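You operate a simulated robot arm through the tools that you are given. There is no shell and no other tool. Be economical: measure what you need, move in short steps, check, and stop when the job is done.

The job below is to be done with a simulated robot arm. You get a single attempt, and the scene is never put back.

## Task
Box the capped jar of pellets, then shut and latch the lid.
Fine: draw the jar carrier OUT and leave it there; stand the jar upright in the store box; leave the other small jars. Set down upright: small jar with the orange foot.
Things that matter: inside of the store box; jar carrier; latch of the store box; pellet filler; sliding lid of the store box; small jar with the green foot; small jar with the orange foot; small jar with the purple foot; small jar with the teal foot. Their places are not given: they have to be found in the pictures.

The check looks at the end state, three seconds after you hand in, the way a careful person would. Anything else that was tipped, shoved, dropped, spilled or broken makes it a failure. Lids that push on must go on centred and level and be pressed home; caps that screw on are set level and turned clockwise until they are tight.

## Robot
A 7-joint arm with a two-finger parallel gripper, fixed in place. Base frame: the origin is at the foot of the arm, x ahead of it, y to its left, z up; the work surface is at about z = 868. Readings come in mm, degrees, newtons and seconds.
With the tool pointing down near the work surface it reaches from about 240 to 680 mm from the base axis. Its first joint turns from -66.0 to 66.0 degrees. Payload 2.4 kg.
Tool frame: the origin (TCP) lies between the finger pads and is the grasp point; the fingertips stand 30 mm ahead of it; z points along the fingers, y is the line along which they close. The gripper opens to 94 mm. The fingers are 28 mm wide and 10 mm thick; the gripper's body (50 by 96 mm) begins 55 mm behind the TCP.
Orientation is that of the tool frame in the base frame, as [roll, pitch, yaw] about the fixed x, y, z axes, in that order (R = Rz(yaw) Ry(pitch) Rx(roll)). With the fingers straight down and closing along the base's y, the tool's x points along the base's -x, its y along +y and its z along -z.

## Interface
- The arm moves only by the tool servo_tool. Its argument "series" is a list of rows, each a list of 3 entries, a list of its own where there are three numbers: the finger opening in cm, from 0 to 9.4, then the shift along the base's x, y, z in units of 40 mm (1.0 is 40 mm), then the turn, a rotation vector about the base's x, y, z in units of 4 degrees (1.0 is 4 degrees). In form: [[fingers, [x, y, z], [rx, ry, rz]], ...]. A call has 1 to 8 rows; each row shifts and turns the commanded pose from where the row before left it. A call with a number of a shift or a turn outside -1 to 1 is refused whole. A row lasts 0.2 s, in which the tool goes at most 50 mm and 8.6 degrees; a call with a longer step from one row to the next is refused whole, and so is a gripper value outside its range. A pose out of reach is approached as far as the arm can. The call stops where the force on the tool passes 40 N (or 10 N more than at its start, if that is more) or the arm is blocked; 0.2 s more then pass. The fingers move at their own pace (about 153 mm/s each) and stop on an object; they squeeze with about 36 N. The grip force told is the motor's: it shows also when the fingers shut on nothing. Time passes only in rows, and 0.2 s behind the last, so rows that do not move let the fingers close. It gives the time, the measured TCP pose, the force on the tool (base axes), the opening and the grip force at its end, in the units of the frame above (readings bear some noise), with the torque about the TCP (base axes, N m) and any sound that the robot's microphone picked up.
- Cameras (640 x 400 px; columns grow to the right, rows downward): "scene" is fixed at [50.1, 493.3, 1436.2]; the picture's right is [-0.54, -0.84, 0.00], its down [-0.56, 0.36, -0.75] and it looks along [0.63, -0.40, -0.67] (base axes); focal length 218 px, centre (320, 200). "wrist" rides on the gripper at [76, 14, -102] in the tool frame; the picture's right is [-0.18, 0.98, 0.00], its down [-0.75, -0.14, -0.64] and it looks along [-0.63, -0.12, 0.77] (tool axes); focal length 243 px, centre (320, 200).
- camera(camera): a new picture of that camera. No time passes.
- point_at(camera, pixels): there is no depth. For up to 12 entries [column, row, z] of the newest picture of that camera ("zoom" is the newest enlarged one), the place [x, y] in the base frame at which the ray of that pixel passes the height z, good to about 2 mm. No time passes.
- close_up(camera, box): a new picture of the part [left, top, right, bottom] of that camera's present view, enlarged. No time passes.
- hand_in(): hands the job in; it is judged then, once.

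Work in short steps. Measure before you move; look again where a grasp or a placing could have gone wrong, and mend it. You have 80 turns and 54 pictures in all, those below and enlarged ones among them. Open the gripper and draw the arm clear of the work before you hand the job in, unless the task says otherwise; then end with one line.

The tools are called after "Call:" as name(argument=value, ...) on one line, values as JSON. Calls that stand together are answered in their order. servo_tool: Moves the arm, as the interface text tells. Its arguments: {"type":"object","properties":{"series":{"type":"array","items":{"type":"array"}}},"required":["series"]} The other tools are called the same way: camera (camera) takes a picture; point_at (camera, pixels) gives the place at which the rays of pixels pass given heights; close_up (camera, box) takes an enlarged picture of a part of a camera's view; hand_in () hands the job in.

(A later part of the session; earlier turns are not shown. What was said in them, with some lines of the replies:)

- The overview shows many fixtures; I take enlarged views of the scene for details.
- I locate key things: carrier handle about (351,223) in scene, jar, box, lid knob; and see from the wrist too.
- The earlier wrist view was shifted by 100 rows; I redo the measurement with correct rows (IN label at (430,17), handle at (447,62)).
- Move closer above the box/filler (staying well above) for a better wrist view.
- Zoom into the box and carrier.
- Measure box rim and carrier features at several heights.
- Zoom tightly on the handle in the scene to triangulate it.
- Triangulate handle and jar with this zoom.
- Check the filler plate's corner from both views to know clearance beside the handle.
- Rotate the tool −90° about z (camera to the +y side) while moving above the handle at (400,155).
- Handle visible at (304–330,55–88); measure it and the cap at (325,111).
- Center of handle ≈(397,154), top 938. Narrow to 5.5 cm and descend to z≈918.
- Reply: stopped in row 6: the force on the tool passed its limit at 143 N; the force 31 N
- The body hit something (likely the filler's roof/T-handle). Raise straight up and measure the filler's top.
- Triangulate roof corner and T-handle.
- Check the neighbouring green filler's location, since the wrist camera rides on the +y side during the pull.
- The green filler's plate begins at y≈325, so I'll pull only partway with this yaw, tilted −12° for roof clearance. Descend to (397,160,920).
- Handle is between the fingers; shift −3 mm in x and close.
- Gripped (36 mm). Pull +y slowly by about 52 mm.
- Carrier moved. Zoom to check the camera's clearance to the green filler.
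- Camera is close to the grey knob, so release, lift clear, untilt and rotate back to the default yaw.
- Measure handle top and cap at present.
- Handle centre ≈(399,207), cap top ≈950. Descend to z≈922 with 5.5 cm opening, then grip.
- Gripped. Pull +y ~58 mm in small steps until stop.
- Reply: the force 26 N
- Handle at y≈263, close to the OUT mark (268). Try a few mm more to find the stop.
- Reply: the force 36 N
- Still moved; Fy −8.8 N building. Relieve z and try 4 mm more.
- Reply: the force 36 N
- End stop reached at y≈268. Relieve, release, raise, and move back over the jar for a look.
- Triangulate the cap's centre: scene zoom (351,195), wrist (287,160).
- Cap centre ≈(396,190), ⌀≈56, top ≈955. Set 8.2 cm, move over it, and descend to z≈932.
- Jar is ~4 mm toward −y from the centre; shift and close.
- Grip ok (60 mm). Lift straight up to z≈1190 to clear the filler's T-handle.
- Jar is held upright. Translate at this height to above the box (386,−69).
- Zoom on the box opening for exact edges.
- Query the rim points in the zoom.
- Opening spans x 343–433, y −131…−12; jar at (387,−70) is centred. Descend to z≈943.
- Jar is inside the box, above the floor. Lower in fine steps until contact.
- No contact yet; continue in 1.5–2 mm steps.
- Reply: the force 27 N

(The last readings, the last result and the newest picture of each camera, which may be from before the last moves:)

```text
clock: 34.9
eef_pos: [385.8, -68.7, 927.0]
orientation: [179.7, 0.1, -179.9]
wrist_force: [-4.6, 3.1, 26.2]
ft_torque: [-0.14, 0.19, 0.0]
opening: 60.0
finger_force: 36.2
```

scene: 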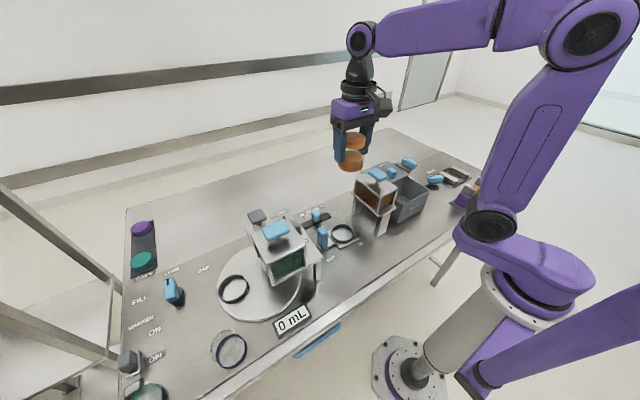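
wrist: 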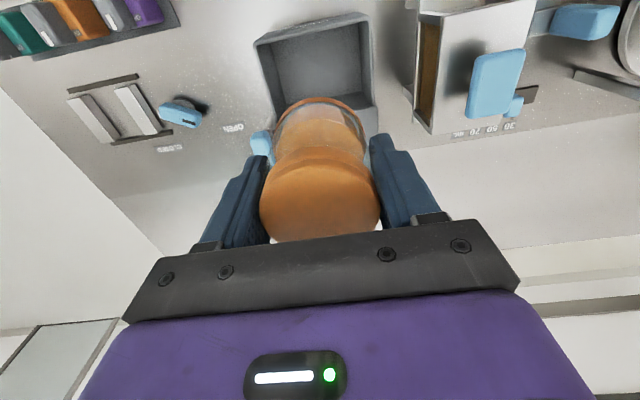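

Contact (26 N up). Ease up ~1 mm, open to 7.6 cm, then lift clear.

Call:
servo_tool(series=[[4.0, [0, 0, 0.02], [0, 0, 0]], [7.4, [0, 0, 0], [0, 0, 0]], [7.4, [0, 0, 0], [0, 0, 0]], [7.4, [0, 0, 0.3], [0, 0, 0]], [7.4, [0, 0, 0.6], [0, 0, 0]], [7.4, [0, 0, 0.9], [0, 0, 0]], [7.4, [0, 0, 0.95], [0, 0, 0]], [7.4, [0, 0, 0.95], [0, 0, 0]]])

Call:
camera(camera="wrist")

Call:
close_up(camera="scene", box=[370, 140, 470, 220])

```text
clock: 36.7
eef_pos: [383.4, -70.5, 1075.5]
orientation: [179.7, 0.0, -179.8]
wrist_force: [-0.6, -0.4, 0.3]
ft_torque: [-0.03, 0.04, 0.01]
opening: 74.3
finger_force: 0.1
```

```text
17 pictures are left
```

wrist: 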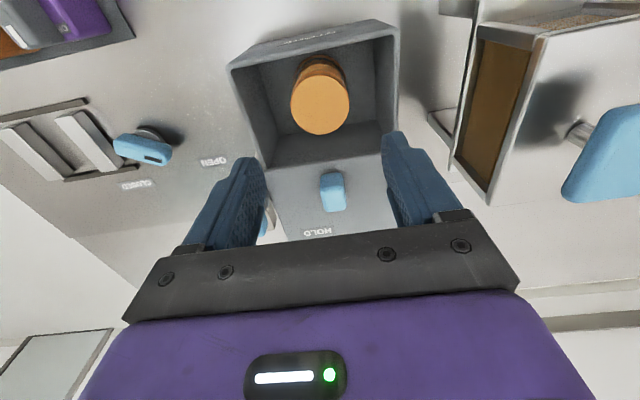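

```text
5.00 times, centred on (420, 180) of scene
```

zoom: 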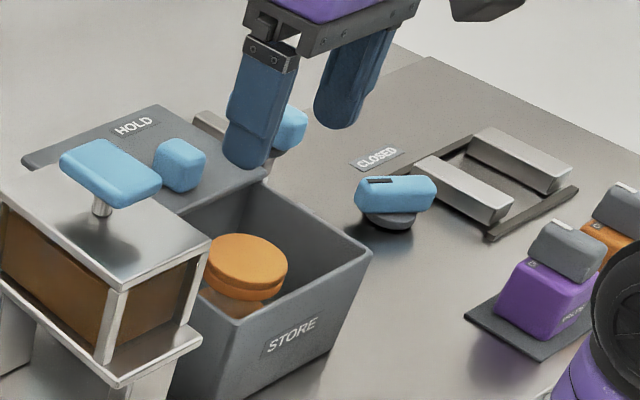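

Jar stands upright. Zoom on the latch and the knobs near OPEN/CLOSED labels.

Call:
servo_tool(series=[[7.4, [-0.8, -0.2, 0.5], [0, 0, 0]], [7.4, [-0.8, -0.2, 0.5], [0, 0, 0]], [7.4, [-0.6, -0.8, 0.3], [0, 0, 0]], [7.4, [0, -0.8, 0], [0, 0, 0]]])

Call:
camera(camera="wrist")

```text
clock: 37.7
eef_pos: [296.4, -150.2, 1128.0]
orientation: [179.7, 0.0, -179.9]
wrist_force: [1.0, 0.2, -0.8]
ft_torque: [0.03, 0.0, -0.02]
opening: 74.1
finger_force: 0.1
```

```text
15 pictures are left
```

wrist: 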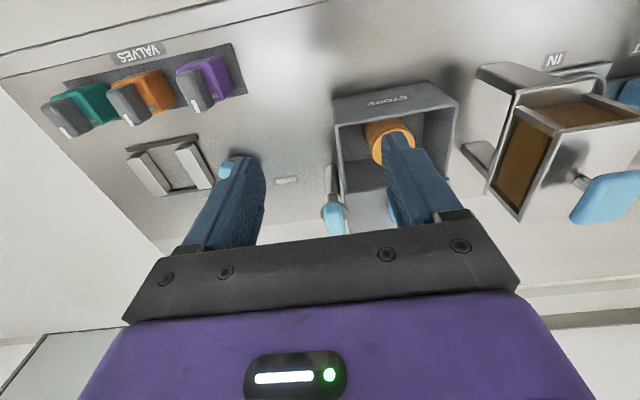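

Call:
close_up(camera="wrist", box=[264, 150, 360, 240])

Call:
close_up(camera="scene", box=[385, 145, 449, 195])

```text
4.44 times, centred on (312, 195) of wrist
```

zoom: 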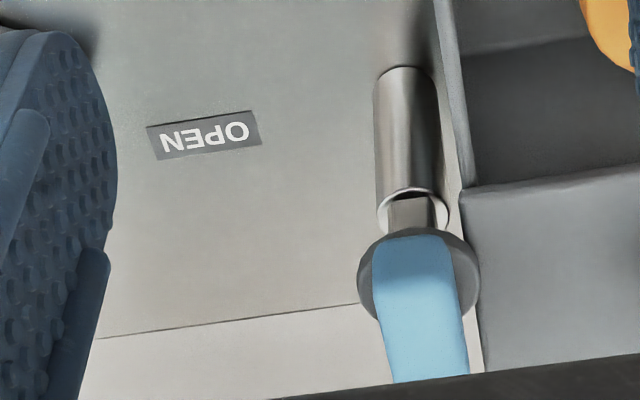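

```text
8.00 times, centred on (417, 170) of scene
```

zoom: 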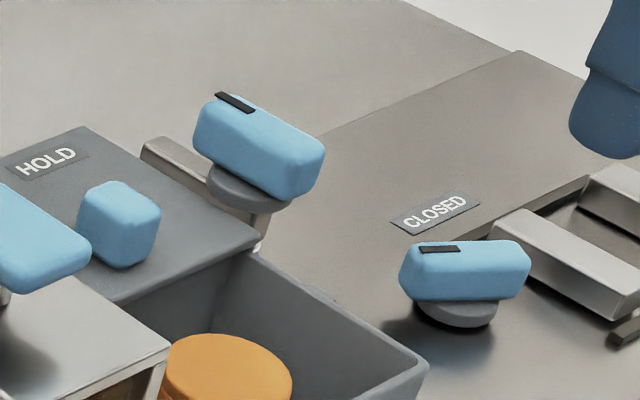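

Triangulate lid knob and latch (disc at wrist (334,214), scene (408,168)).

Call:
point_at(camera="wrist", pixels=[[334, 212, 960], [334, 212, 980], [334, 212, 1000], [330, 190, 950], [331, 168, 868], [286, 181, 868]])

Call:
point_at(camera="scene", pixels=[[408.25, 168.5, 960], [408.25, 168.5, 980], [408.25, 168.5, 1000], [392, 172, 970], [392, 172, 985], [392, 172, 1000], [395, 166, 960], [382.5, 165, 967], [405.5, 157, 1000], [406.5, 156.5, 1000], [416, 166, 1000]])

```text
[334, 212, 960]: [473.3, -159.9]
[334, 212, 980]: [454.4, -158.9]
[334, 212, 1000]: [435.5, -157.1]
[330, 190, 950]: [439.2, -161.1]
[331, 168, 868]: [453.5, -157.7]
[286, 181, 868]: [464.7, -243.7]
```

```text
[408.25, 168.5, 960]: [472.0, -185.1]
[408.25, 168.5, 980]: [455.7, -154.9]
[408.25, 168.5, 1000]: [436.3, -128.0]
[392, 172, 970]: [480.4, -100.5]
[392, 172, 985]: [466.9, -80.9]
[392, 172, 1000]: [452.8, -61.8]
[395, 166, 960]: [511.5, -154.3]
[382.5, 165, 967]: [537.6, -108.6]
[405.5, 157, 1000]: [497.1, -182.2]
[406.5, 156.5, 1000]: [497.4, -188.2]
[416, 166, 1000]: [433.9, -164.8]
```

Lid knob ≈(464,−76, z≈985); latch pivot ≈(455,−157). Move above the lid knob for a look.

Call:
servo_tool(series=[[5.5, [0.8, 0.4, 0], [0, 0, 0]], [5.5, [0.9, 0.5, 0], [0, 0, 0]], [5.5, [0.9, 0.5, 0], [0, 0, 0]], [5.5, [0.9, 0.45, 0], [0, 0, 0]], [5.5, [0.7, 0, -0.8], [0, 0, 0]], [5.5, [0, 0, -0.8], [0, 0, 0]]])

Call:
camera(camera="wrist")

```text
clock: 39.1
eef_pos: [465.8, -76.2, 1064.5]
orientation: [179.7, 0.1, 180.0]
wrist_force: [-1.2, -0.5, -0.8]
ft_torque: [-0.05, 0.01, -0.01]
opening: 55.3
finger_force: 0.0
```

```text
12 pictures are left
```

wrist: 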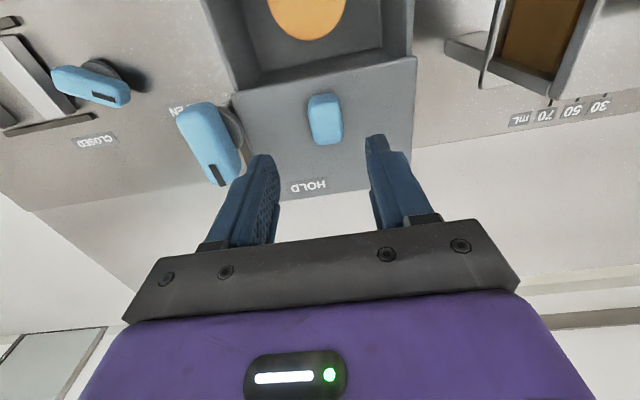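

Measure knob, lid and latch handle in this view.

Call:
point_at(camera="wrist", pixels=[[326, 123, 995], [310, 125, 995], [343, 122, 995], [231, 95, 967], [416, 57, 967], [326, 145, 995], [194, 103, 1003], [225, 187, 1003], [180, 120, 1003], [213, 105, 1003], [212, 187, 1003], [241, 180, 1003]])

```text
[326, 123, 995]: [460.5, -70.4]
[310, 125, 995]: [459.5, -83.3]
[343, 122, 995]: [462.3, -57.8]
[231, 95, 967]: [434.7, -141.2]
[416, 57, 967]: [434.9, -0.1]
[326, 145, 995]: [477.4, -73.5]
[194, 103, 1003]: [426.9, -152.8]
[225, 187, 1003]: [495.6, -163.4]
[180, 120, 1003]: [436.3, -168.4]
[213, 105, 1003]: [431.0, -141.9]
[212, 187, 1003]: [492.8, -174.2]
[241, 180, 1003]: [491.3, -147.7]
```

Knob centre ≈(463,−71). Descend to z≈1004 and grip.

Call:
servo_tool(series=[[5.5, [-0.07, 0.13, -0.6], [0, 0, 0]], [5.5, [0, 0, -0.6], [0, 0, 0]], [5.5, [0, 0, -0.3], [0, 0, 0]], [1.5, [0, 0, 0], [0, 0, 0]], [1.5, [0, 0, 0], [0, 0, 0]], [1.5, [0, 0, 0], [0, 0, 0]]])

```text
clock: 40.5
eef_pos: [463.9, -70.4, 1005.6]
orientation: [179.6, 0.2, -179.8]
wrist_force: [-1.6, 2.5, 14.7]
ft_torque: [-0.53, -0.19, -0.06]
opening: 23.9
finger_force: 45.0
```

Gripped the knob (24 mm). Slide −x ~88 mm, then feel for the stop.

Call:
servo_tool(series=[[1.5, [-0.3, 0, 0], [0, 0, 0]], [1.5, [-0.4, 0, 0], [0, 0, 0]], [1.5, [-0.5, 0, 0], [0, 0, 0]], [1.5, [-0.5, 0, 0], [0, 0, 0]], [1.5, [-0.4, 0, 0], [0, 0, 0]]])

Call:
close_up(camera="scene", box=[360, 140, 460, 230])

```text
clock: 41.0
eef_pos: [443.9, -69.4, 1003.5]
orientation: [179.8, 0.3, -179.9]
wrist_force: [-0.5, 1.7, 3.2]
ft_torque: [-0.49, 0.2, -0.07]
opening: 23.9
finger_force: 45.2
stopped in row 2: the force on the tool passed its limit at 44 N (the readings are from after the stop); the commanded pose is now the measured one
```

```text
4.44 times, centred on (410, 185) of scene
```

zoom: 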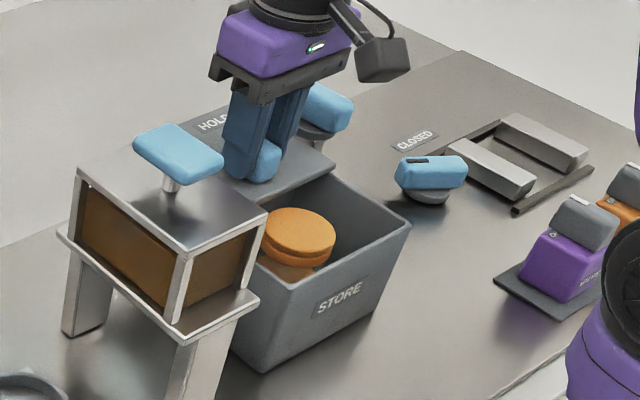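

Lid slides; it stopped on a force transient. Continue slower.

Call:
servo_tool(series=[[1.5, [-0.1, 0, 0], [0, 0, 0]], [1.5, [-0.2, 0, 0], [0, 0, 0]], [1.5, [-0.2, 0, 0], [0, 0, 0]], [1.5, [-0.2, 0, 0], [0, 0, 0]], [1.5, [-0.2, 0, 0], [0, 0, 0]], [1.5, [-0.2, 0, 0], [0, 0, 0]], [1.5, [-0.2, 0, 0], [0, 0, 0]], [1.5, [-0.2, 0, 0], [0, 0, 0]]])

```text
clock: 42.8
eef_pos: [384.6, -70.6, 1004.6]
orientation: [179.6, 0.3, -179.8]
wrist_force: [0.0, -1.2, 21.6]
ft_torque: [-0.66, 1.33, -0.11]
opening: 23.6
finger_force: 45.2
```

Moved 79 mm; continue gently toward x≈366 until the stop.

Call:
servo_tool(series=[[1.5, [-0.1, 0, 0.02], [0, 0, 0]], [1.5, [-0.1, 0, 0], [0, 0, 0]], [1.5, [-0.1, 0, 0], [0, 0, 0]], [1.5, [-0.1, 0, 0], [0, 0, 0]], [1.5, [-0.08, 0, 0], [0, 0, 0]], [1.5, [-0.08, 0, 0], [0, 0, 0]], [1.5, [0, 0, 0], [0, 0, 0]]])

```text
clock: 44.4
eef_pos: [363.0, -68.1, 1004.7]
orientation: [179.7, 0.5, -180.0]
wrist_force: [16.9, -4.7, -27.7]
ft_torque: [-0.18, 0.11, -0.14]
opening: 23.3
finger_force: 45.7
```

Fx +17 N suggests the stop; nudge 3 mm more to confirm.

Call:
servo_tool(series=[[1.5, [-0.05, 0, 0], [0, 0, 0]], [1.5, [-0.04, 0, 0], [0, 0, 0]], [1.5, [0, 0, 0], [0, 0, 0]]])

Call:
close_up(camera="scene", box=[360, 140, 460, 230])

```text
clock: 45.0
eef_pos: [363.1, -69.9, 1005.8]
orientation: [179.8, 1.0, -180.0]
wrist_force: [8.9, -2.0, -15.8]
ft_torque: [-0.2, 0.07, -0.07]
opening: 23.7
finger_force: 45.4
stopped in row 2: the force on the tool passed its limit at 43 N (the readings are from after the stop); the commanded pose is now the measured one
```

```text
4.44 times, centred on (410, 185) of scene
```

zoom: 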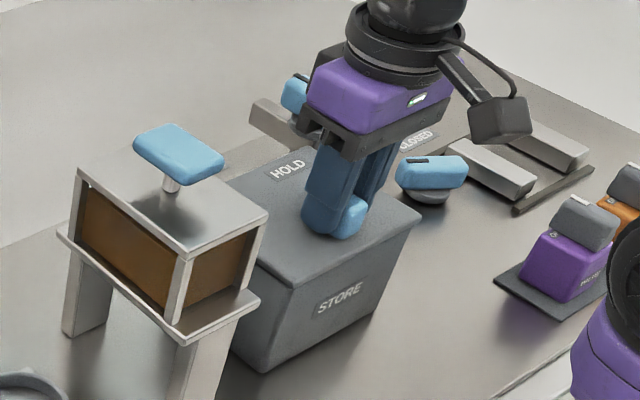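

The lid is fully shut. Release, raise, and position to look at the latch.

Call:
servo_tool(series=[[1.5, [0.02, 0, 0], [0, 0, 0]], [5.0, [0, 0, 0], [0, 0, 0]], [5.0, [0, 0, 0], [0, 0, 0]], [5.0, [0, 0, 0.4], [0, 0, 0]], [5.0, [0, 0, 0.8], [0, 0, 0]], [5.0, [0.5, -0.6, 0.8], [0, 0, 0]], [5.0, [0.4, -0.8, 0.2], [0, 0, 0]], [5.0, [0, -0.7, 0], [0, 0, 0]]])

Call:
camera(camera="wrist")

```text
clock: 46.8
eef_pos: [398.4, -148.5, 1095.6]
orientation: [179.9, 0.7, -179.9]
wrist_force: [0.3, -0.2, 0.5]
ft_torque: [0.0, 0.0, 0.0]
opening: 50.1
finger_force: 0.1
```

```text
9 pictures are left
```

wrist: 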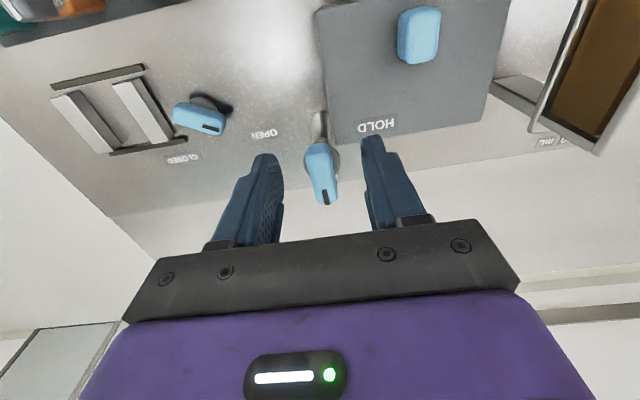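

Lid stays shut, and HOLD is just +y of the latch, so the latch turns CCW (from +x to +y). Measure the handle.

Call:
point_at(camera="wrist", pixels=[[316, 144, 1003], [326, 204, 1003], [308, 170, 1003], [336, 168, 1003], [306, 150, 1003], [330, 145, 1003], [376, 125, 967], [322, 158, 980], [333, 145, 967]])

Call:
close_up(camera="wrist", box=[280, 100, 376, 220])

```text
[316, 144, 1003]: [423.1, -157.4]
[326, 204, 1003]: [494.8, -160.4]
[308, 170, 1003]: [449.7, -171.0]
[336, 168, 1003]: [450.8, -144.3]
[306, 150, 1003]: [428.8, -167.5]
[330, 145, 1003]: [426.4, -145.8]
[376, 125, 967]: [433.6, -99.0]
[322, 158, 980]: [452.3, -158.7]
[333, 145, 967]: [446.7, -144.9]
```

```text
3.33 times, centred on (328, 160) of wrist
```

zoom: 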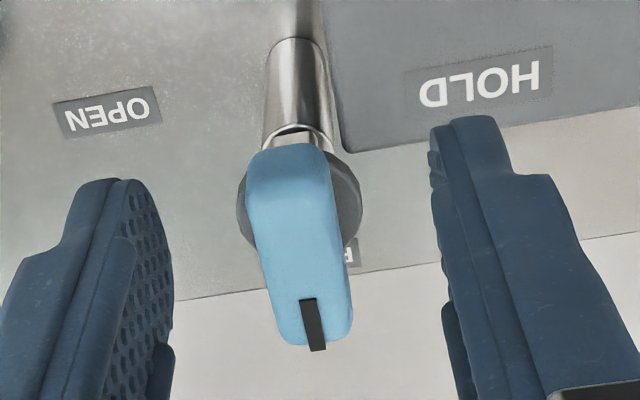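

Pivot ≈(455,−158). Move over it and descend to z≈1016, gripping along y.

Call:
servo_tool(series=[[5.0, [0.72, -0.12, 0], [0, 0, 0]], [5.0, [0.72, -0.12, 0], [0, 0, 0]], [5.0, [0, 0, -0.8], [0, 0, 0]], [5.0, [0, 0, -0.7], [0, 0, 0]], [5.0, [0, 0, -0.3], [0, 0, 0]], [5.0, [0, 0, -0.2], [0, 0, 0]]])

Call:
close_up(camera="scene", box=[370, 130, 450, 190])

```text
clock: 48.2
eef_pos: [457.6, -163.8, 1012.9]
orientation: [179.8, 0.7, -179.8]
wrist_force: [0.1, 0.1, 0.3]
ft_torque: [-0.04, 0.04, 0.0]
opening: 50.1
finger_force: 0.1
```

```text
6.67 times, centred on (410, 160) of scene
```

zoom: 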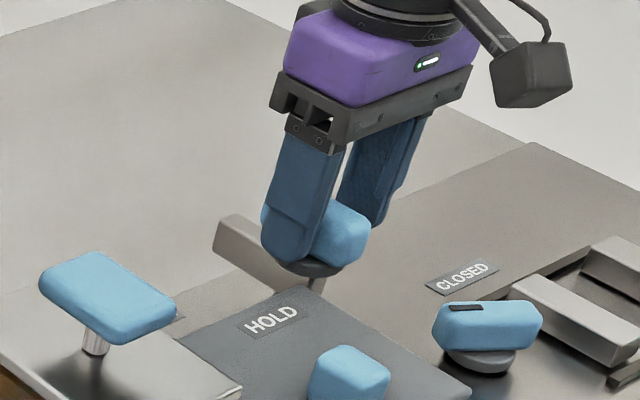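

Fingers straddle the handle; shift y +4 mm, x −2 mm and close.

Call:
servo_tool(series=[[5.0, [-0.04, 0.1, 0], [0, 0, 0]], [1.5, [0, 0, 0], [0, 0, 0]], [1.5, [0, 0, 0], [0, 0, 0]], [1.5, [0, 0, 0], [0, 0, 0]]])

```text
clock: 49.2
eef_pos: [456.2, -157.1, 1016.4]
orientation: [179.8, 1.0, -179.8]
wrist_force: [-2.0, 18.4, 32.6]
ft_torque: [-0.44, 1.17, 0.03]
opening: 24.3
finger_force: 45.3
```

Gripped, but with some side load (Fy 18, Fz 33). Relax slightly, then begin turning CCW.

Call:
servo_tool(series=[[1.5, [0, 0.03, 0.04], [0, 0, 0]], [1.5, [0, 0, 0], [0, 0, 0.5]], [1.5, [0, 0, 0], [0, 0, 0.5]], [1.5, [0, 0, 0], [0, 0, 1]], [1.5, [0, 0, 0], [0, 0, 1]]])

```text
clock: 50.4
eef_pos: [457.9, -157.1, 1014.3]
orientation: [179.9, 1.1, -167.8]
wrist_force: [16.1, 8.7, -10.1]
ft_torque: [-0.27, -0.91, -0.03]
opening: 23.9
finger_force: 45.4
```

Turning works (12°). Continue, easing x slightly.

Call:
servo_tool(series=[[1.5, [0.03, 0.01, 0], [0, 0, 1]], [1.5, [0, 0, 0], [0, 0, 1]], [1.5, [0, 0, 0], [0, 0, 1]], [1.5, [0, 0, 0], [0, 0, 1]], [1.5, [0, 0, 0], [0, 0, 1]], [1.5, [0, 0, 0], [0, 0, 1]], [1.5, [0, 0, 0], [0, 0, 1]]])

Call:
close_up(camera="scene", box=[370, 130, 450, 190])

```text
clock: 52.0
eef_pos: [455.9, -159.0, 1016.3]
orientation: [179.8, 0.8, -139.8]
wrist_force: [9.8, 1.1, -19.3]
ft_torque: [-0.64, -0.66, -0.02]
opening: 24.1
finger_force: 44.6
```

```text
6.67 times, centred on (410, 160) of scene
```

zoom: 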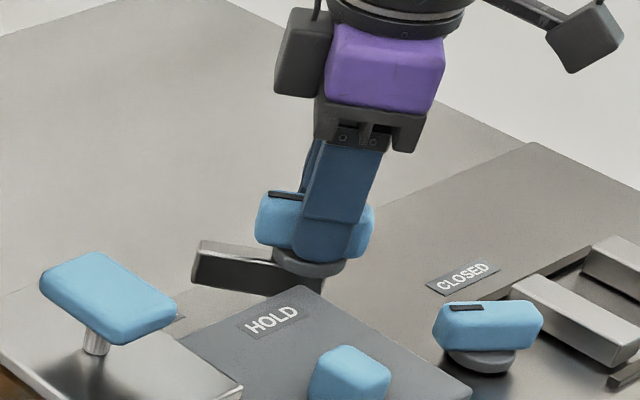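

The bar is swinging toward the lid. Continue the turn.

Call:
servo_tool(series=[[1.5, [0.02, 0, -0.02], [0, 0, 1]], [1.5, [0, 0, 0], [0, 0, 1]], [1.5, [0, 0, 0], [0, 0, 1]], [1.5, [0, 0, 0], [0, 0, 1]], [1.5, [0, 0, 0], [0, 0, 1]], [1.5, [0, 0, 0], [0, 0, 1]]])

Call:
servo_tool(series=[[1.5, [0, 0, 0], [0, 0, 1]], [1.5, [0, 0, 0], [0, 0, 1]], [1.5, [0, 0, 0], [0, 0, 1]], [1.5, [0, 0, 0], [0, 0, 1]], [1.5, [0, 0, 0], [0, 0, 1]], [1.5, [0, 0, 0], [0, 0, 0.5]]])

Call:
close_up(camera="scene", box=[370, 130, 450, 190])

```text
clock: 53.4
eef_pos: [456.7, -158.4, 1015.3]
orientation: [179.8, 0.8, -115.8]
wrist_force: [-5.3, -3.1, 12.2]
ft_torque: [-0.97, -0.04, -0.01]
opening: 23.8
finger_force: 45.3
```

```text
clock: 54.8
eef_pos: [456.7, -157.3, 1014.4]
orientation: [179.9, 0.8, -93.9]
wrist_force: [-0.1, -12.1, 9.7]
ft_torque: [0.75, -0.76, 0.04]
opening: 24.0
finger_force: 45.4
```

```text
6.67 times, centred on (410, 160) of scene
```

zoom: 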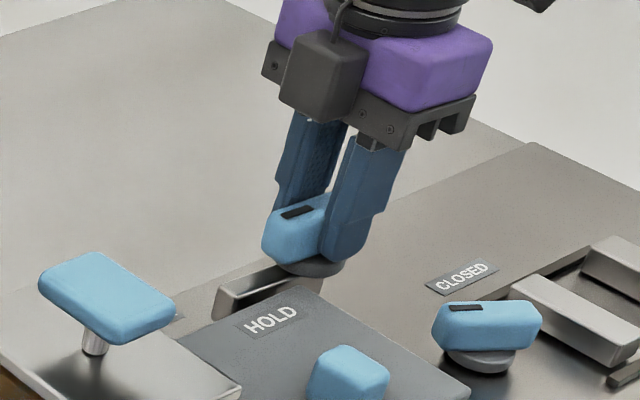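

About 86° turned; the bar now lies behind the lid's rear edge. Turn a few degrees more to find the stop.

Call:
servo_tool(series=[[1.5, [0, 0, 0], [0, 0, 0.5]], [1.5, [0, 0, 0], [0, 0, 0.5]], [1.5, [0, 0, 0], [0, 0, 0.5]], [1.5, [0, 0, 0], [0, 0, 0]]])

```text
clock: 55.8
eef_pos: [456.1, -158.3, 1014.8]
orientation: [180.0, 0.8, -88.1]
wrist_force: [1.9, -13.0, 19.1]
ft_torque: [-0.04, -0.21, -1.56]
opening: 23.9
finger_force: 45.1
```

Torque −1.6 N·m: the stop is reached. Release, lift and back off for a check.

Call:
servo_tool(series=[[1.5, [0, 0, 0], [0, 0, -0.3]], [5.0, [0, 0, 0], [0, 0, 0]], [5.0, [0, 0, 0], [0, 0, 0]], [5.0, [0, 0, 0.5], [0, 0, 0]], [5.0, [0, 0, 0.9], [0, 0, 0]], [5.0, [0, 0, 0.95], [0, 0, 0]], [5.0, [0, 0, 0.95], [0, 0, 0]], [5.0, [0, 0, 0.95], [0, 0, 0]]])

Call:
close_up(camera="scene", box=[360, 140, 456, 212])

Call:
camera(camera="scene")

```text
clock: 57.6
eef_pos: [455.7, -157.4, 1184.0]
orientation: [179.8, 0.8, -89.1]
wrist_force: [-0.3, -0.3, -0.1]
ft_torque: [0.01, 0.02, -0.01]
opening: 50.0
finger_force: 0.1
```

```text
5.56 times, centred on (408, 176) of scene
```

zoom: 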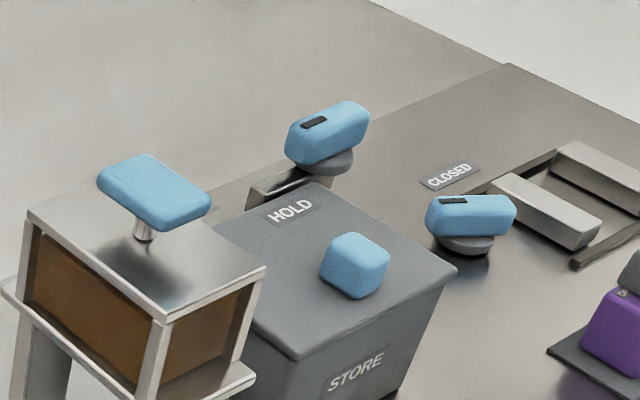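

```text
3 pictures are left
```

scene: 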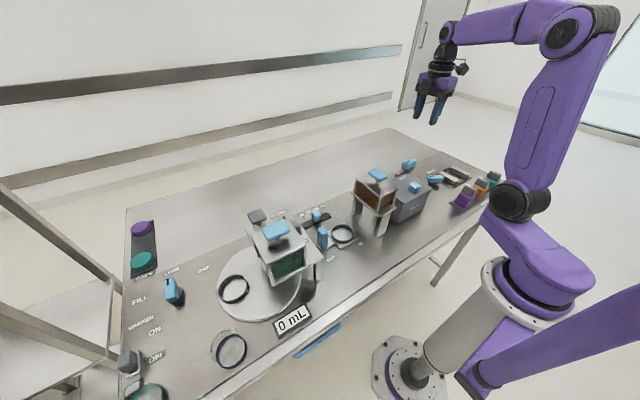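

The lid is shut, the latch points to HOLD behind the lid's edge, the carrier is OUT, and the arm is clear. Handing in.

Call:
hand_in()

```text
The job is handed in.
```

I drew the carrier OUT to its stop, stood the capped orange-foot jar upright in the store box, slid the lid shut, turned the latch to HOLD, and handed the job in. On the first approach to the carrier handle the gripper bumped the pellet filler at a peak of 143 N; later pictures show no damage or movement.
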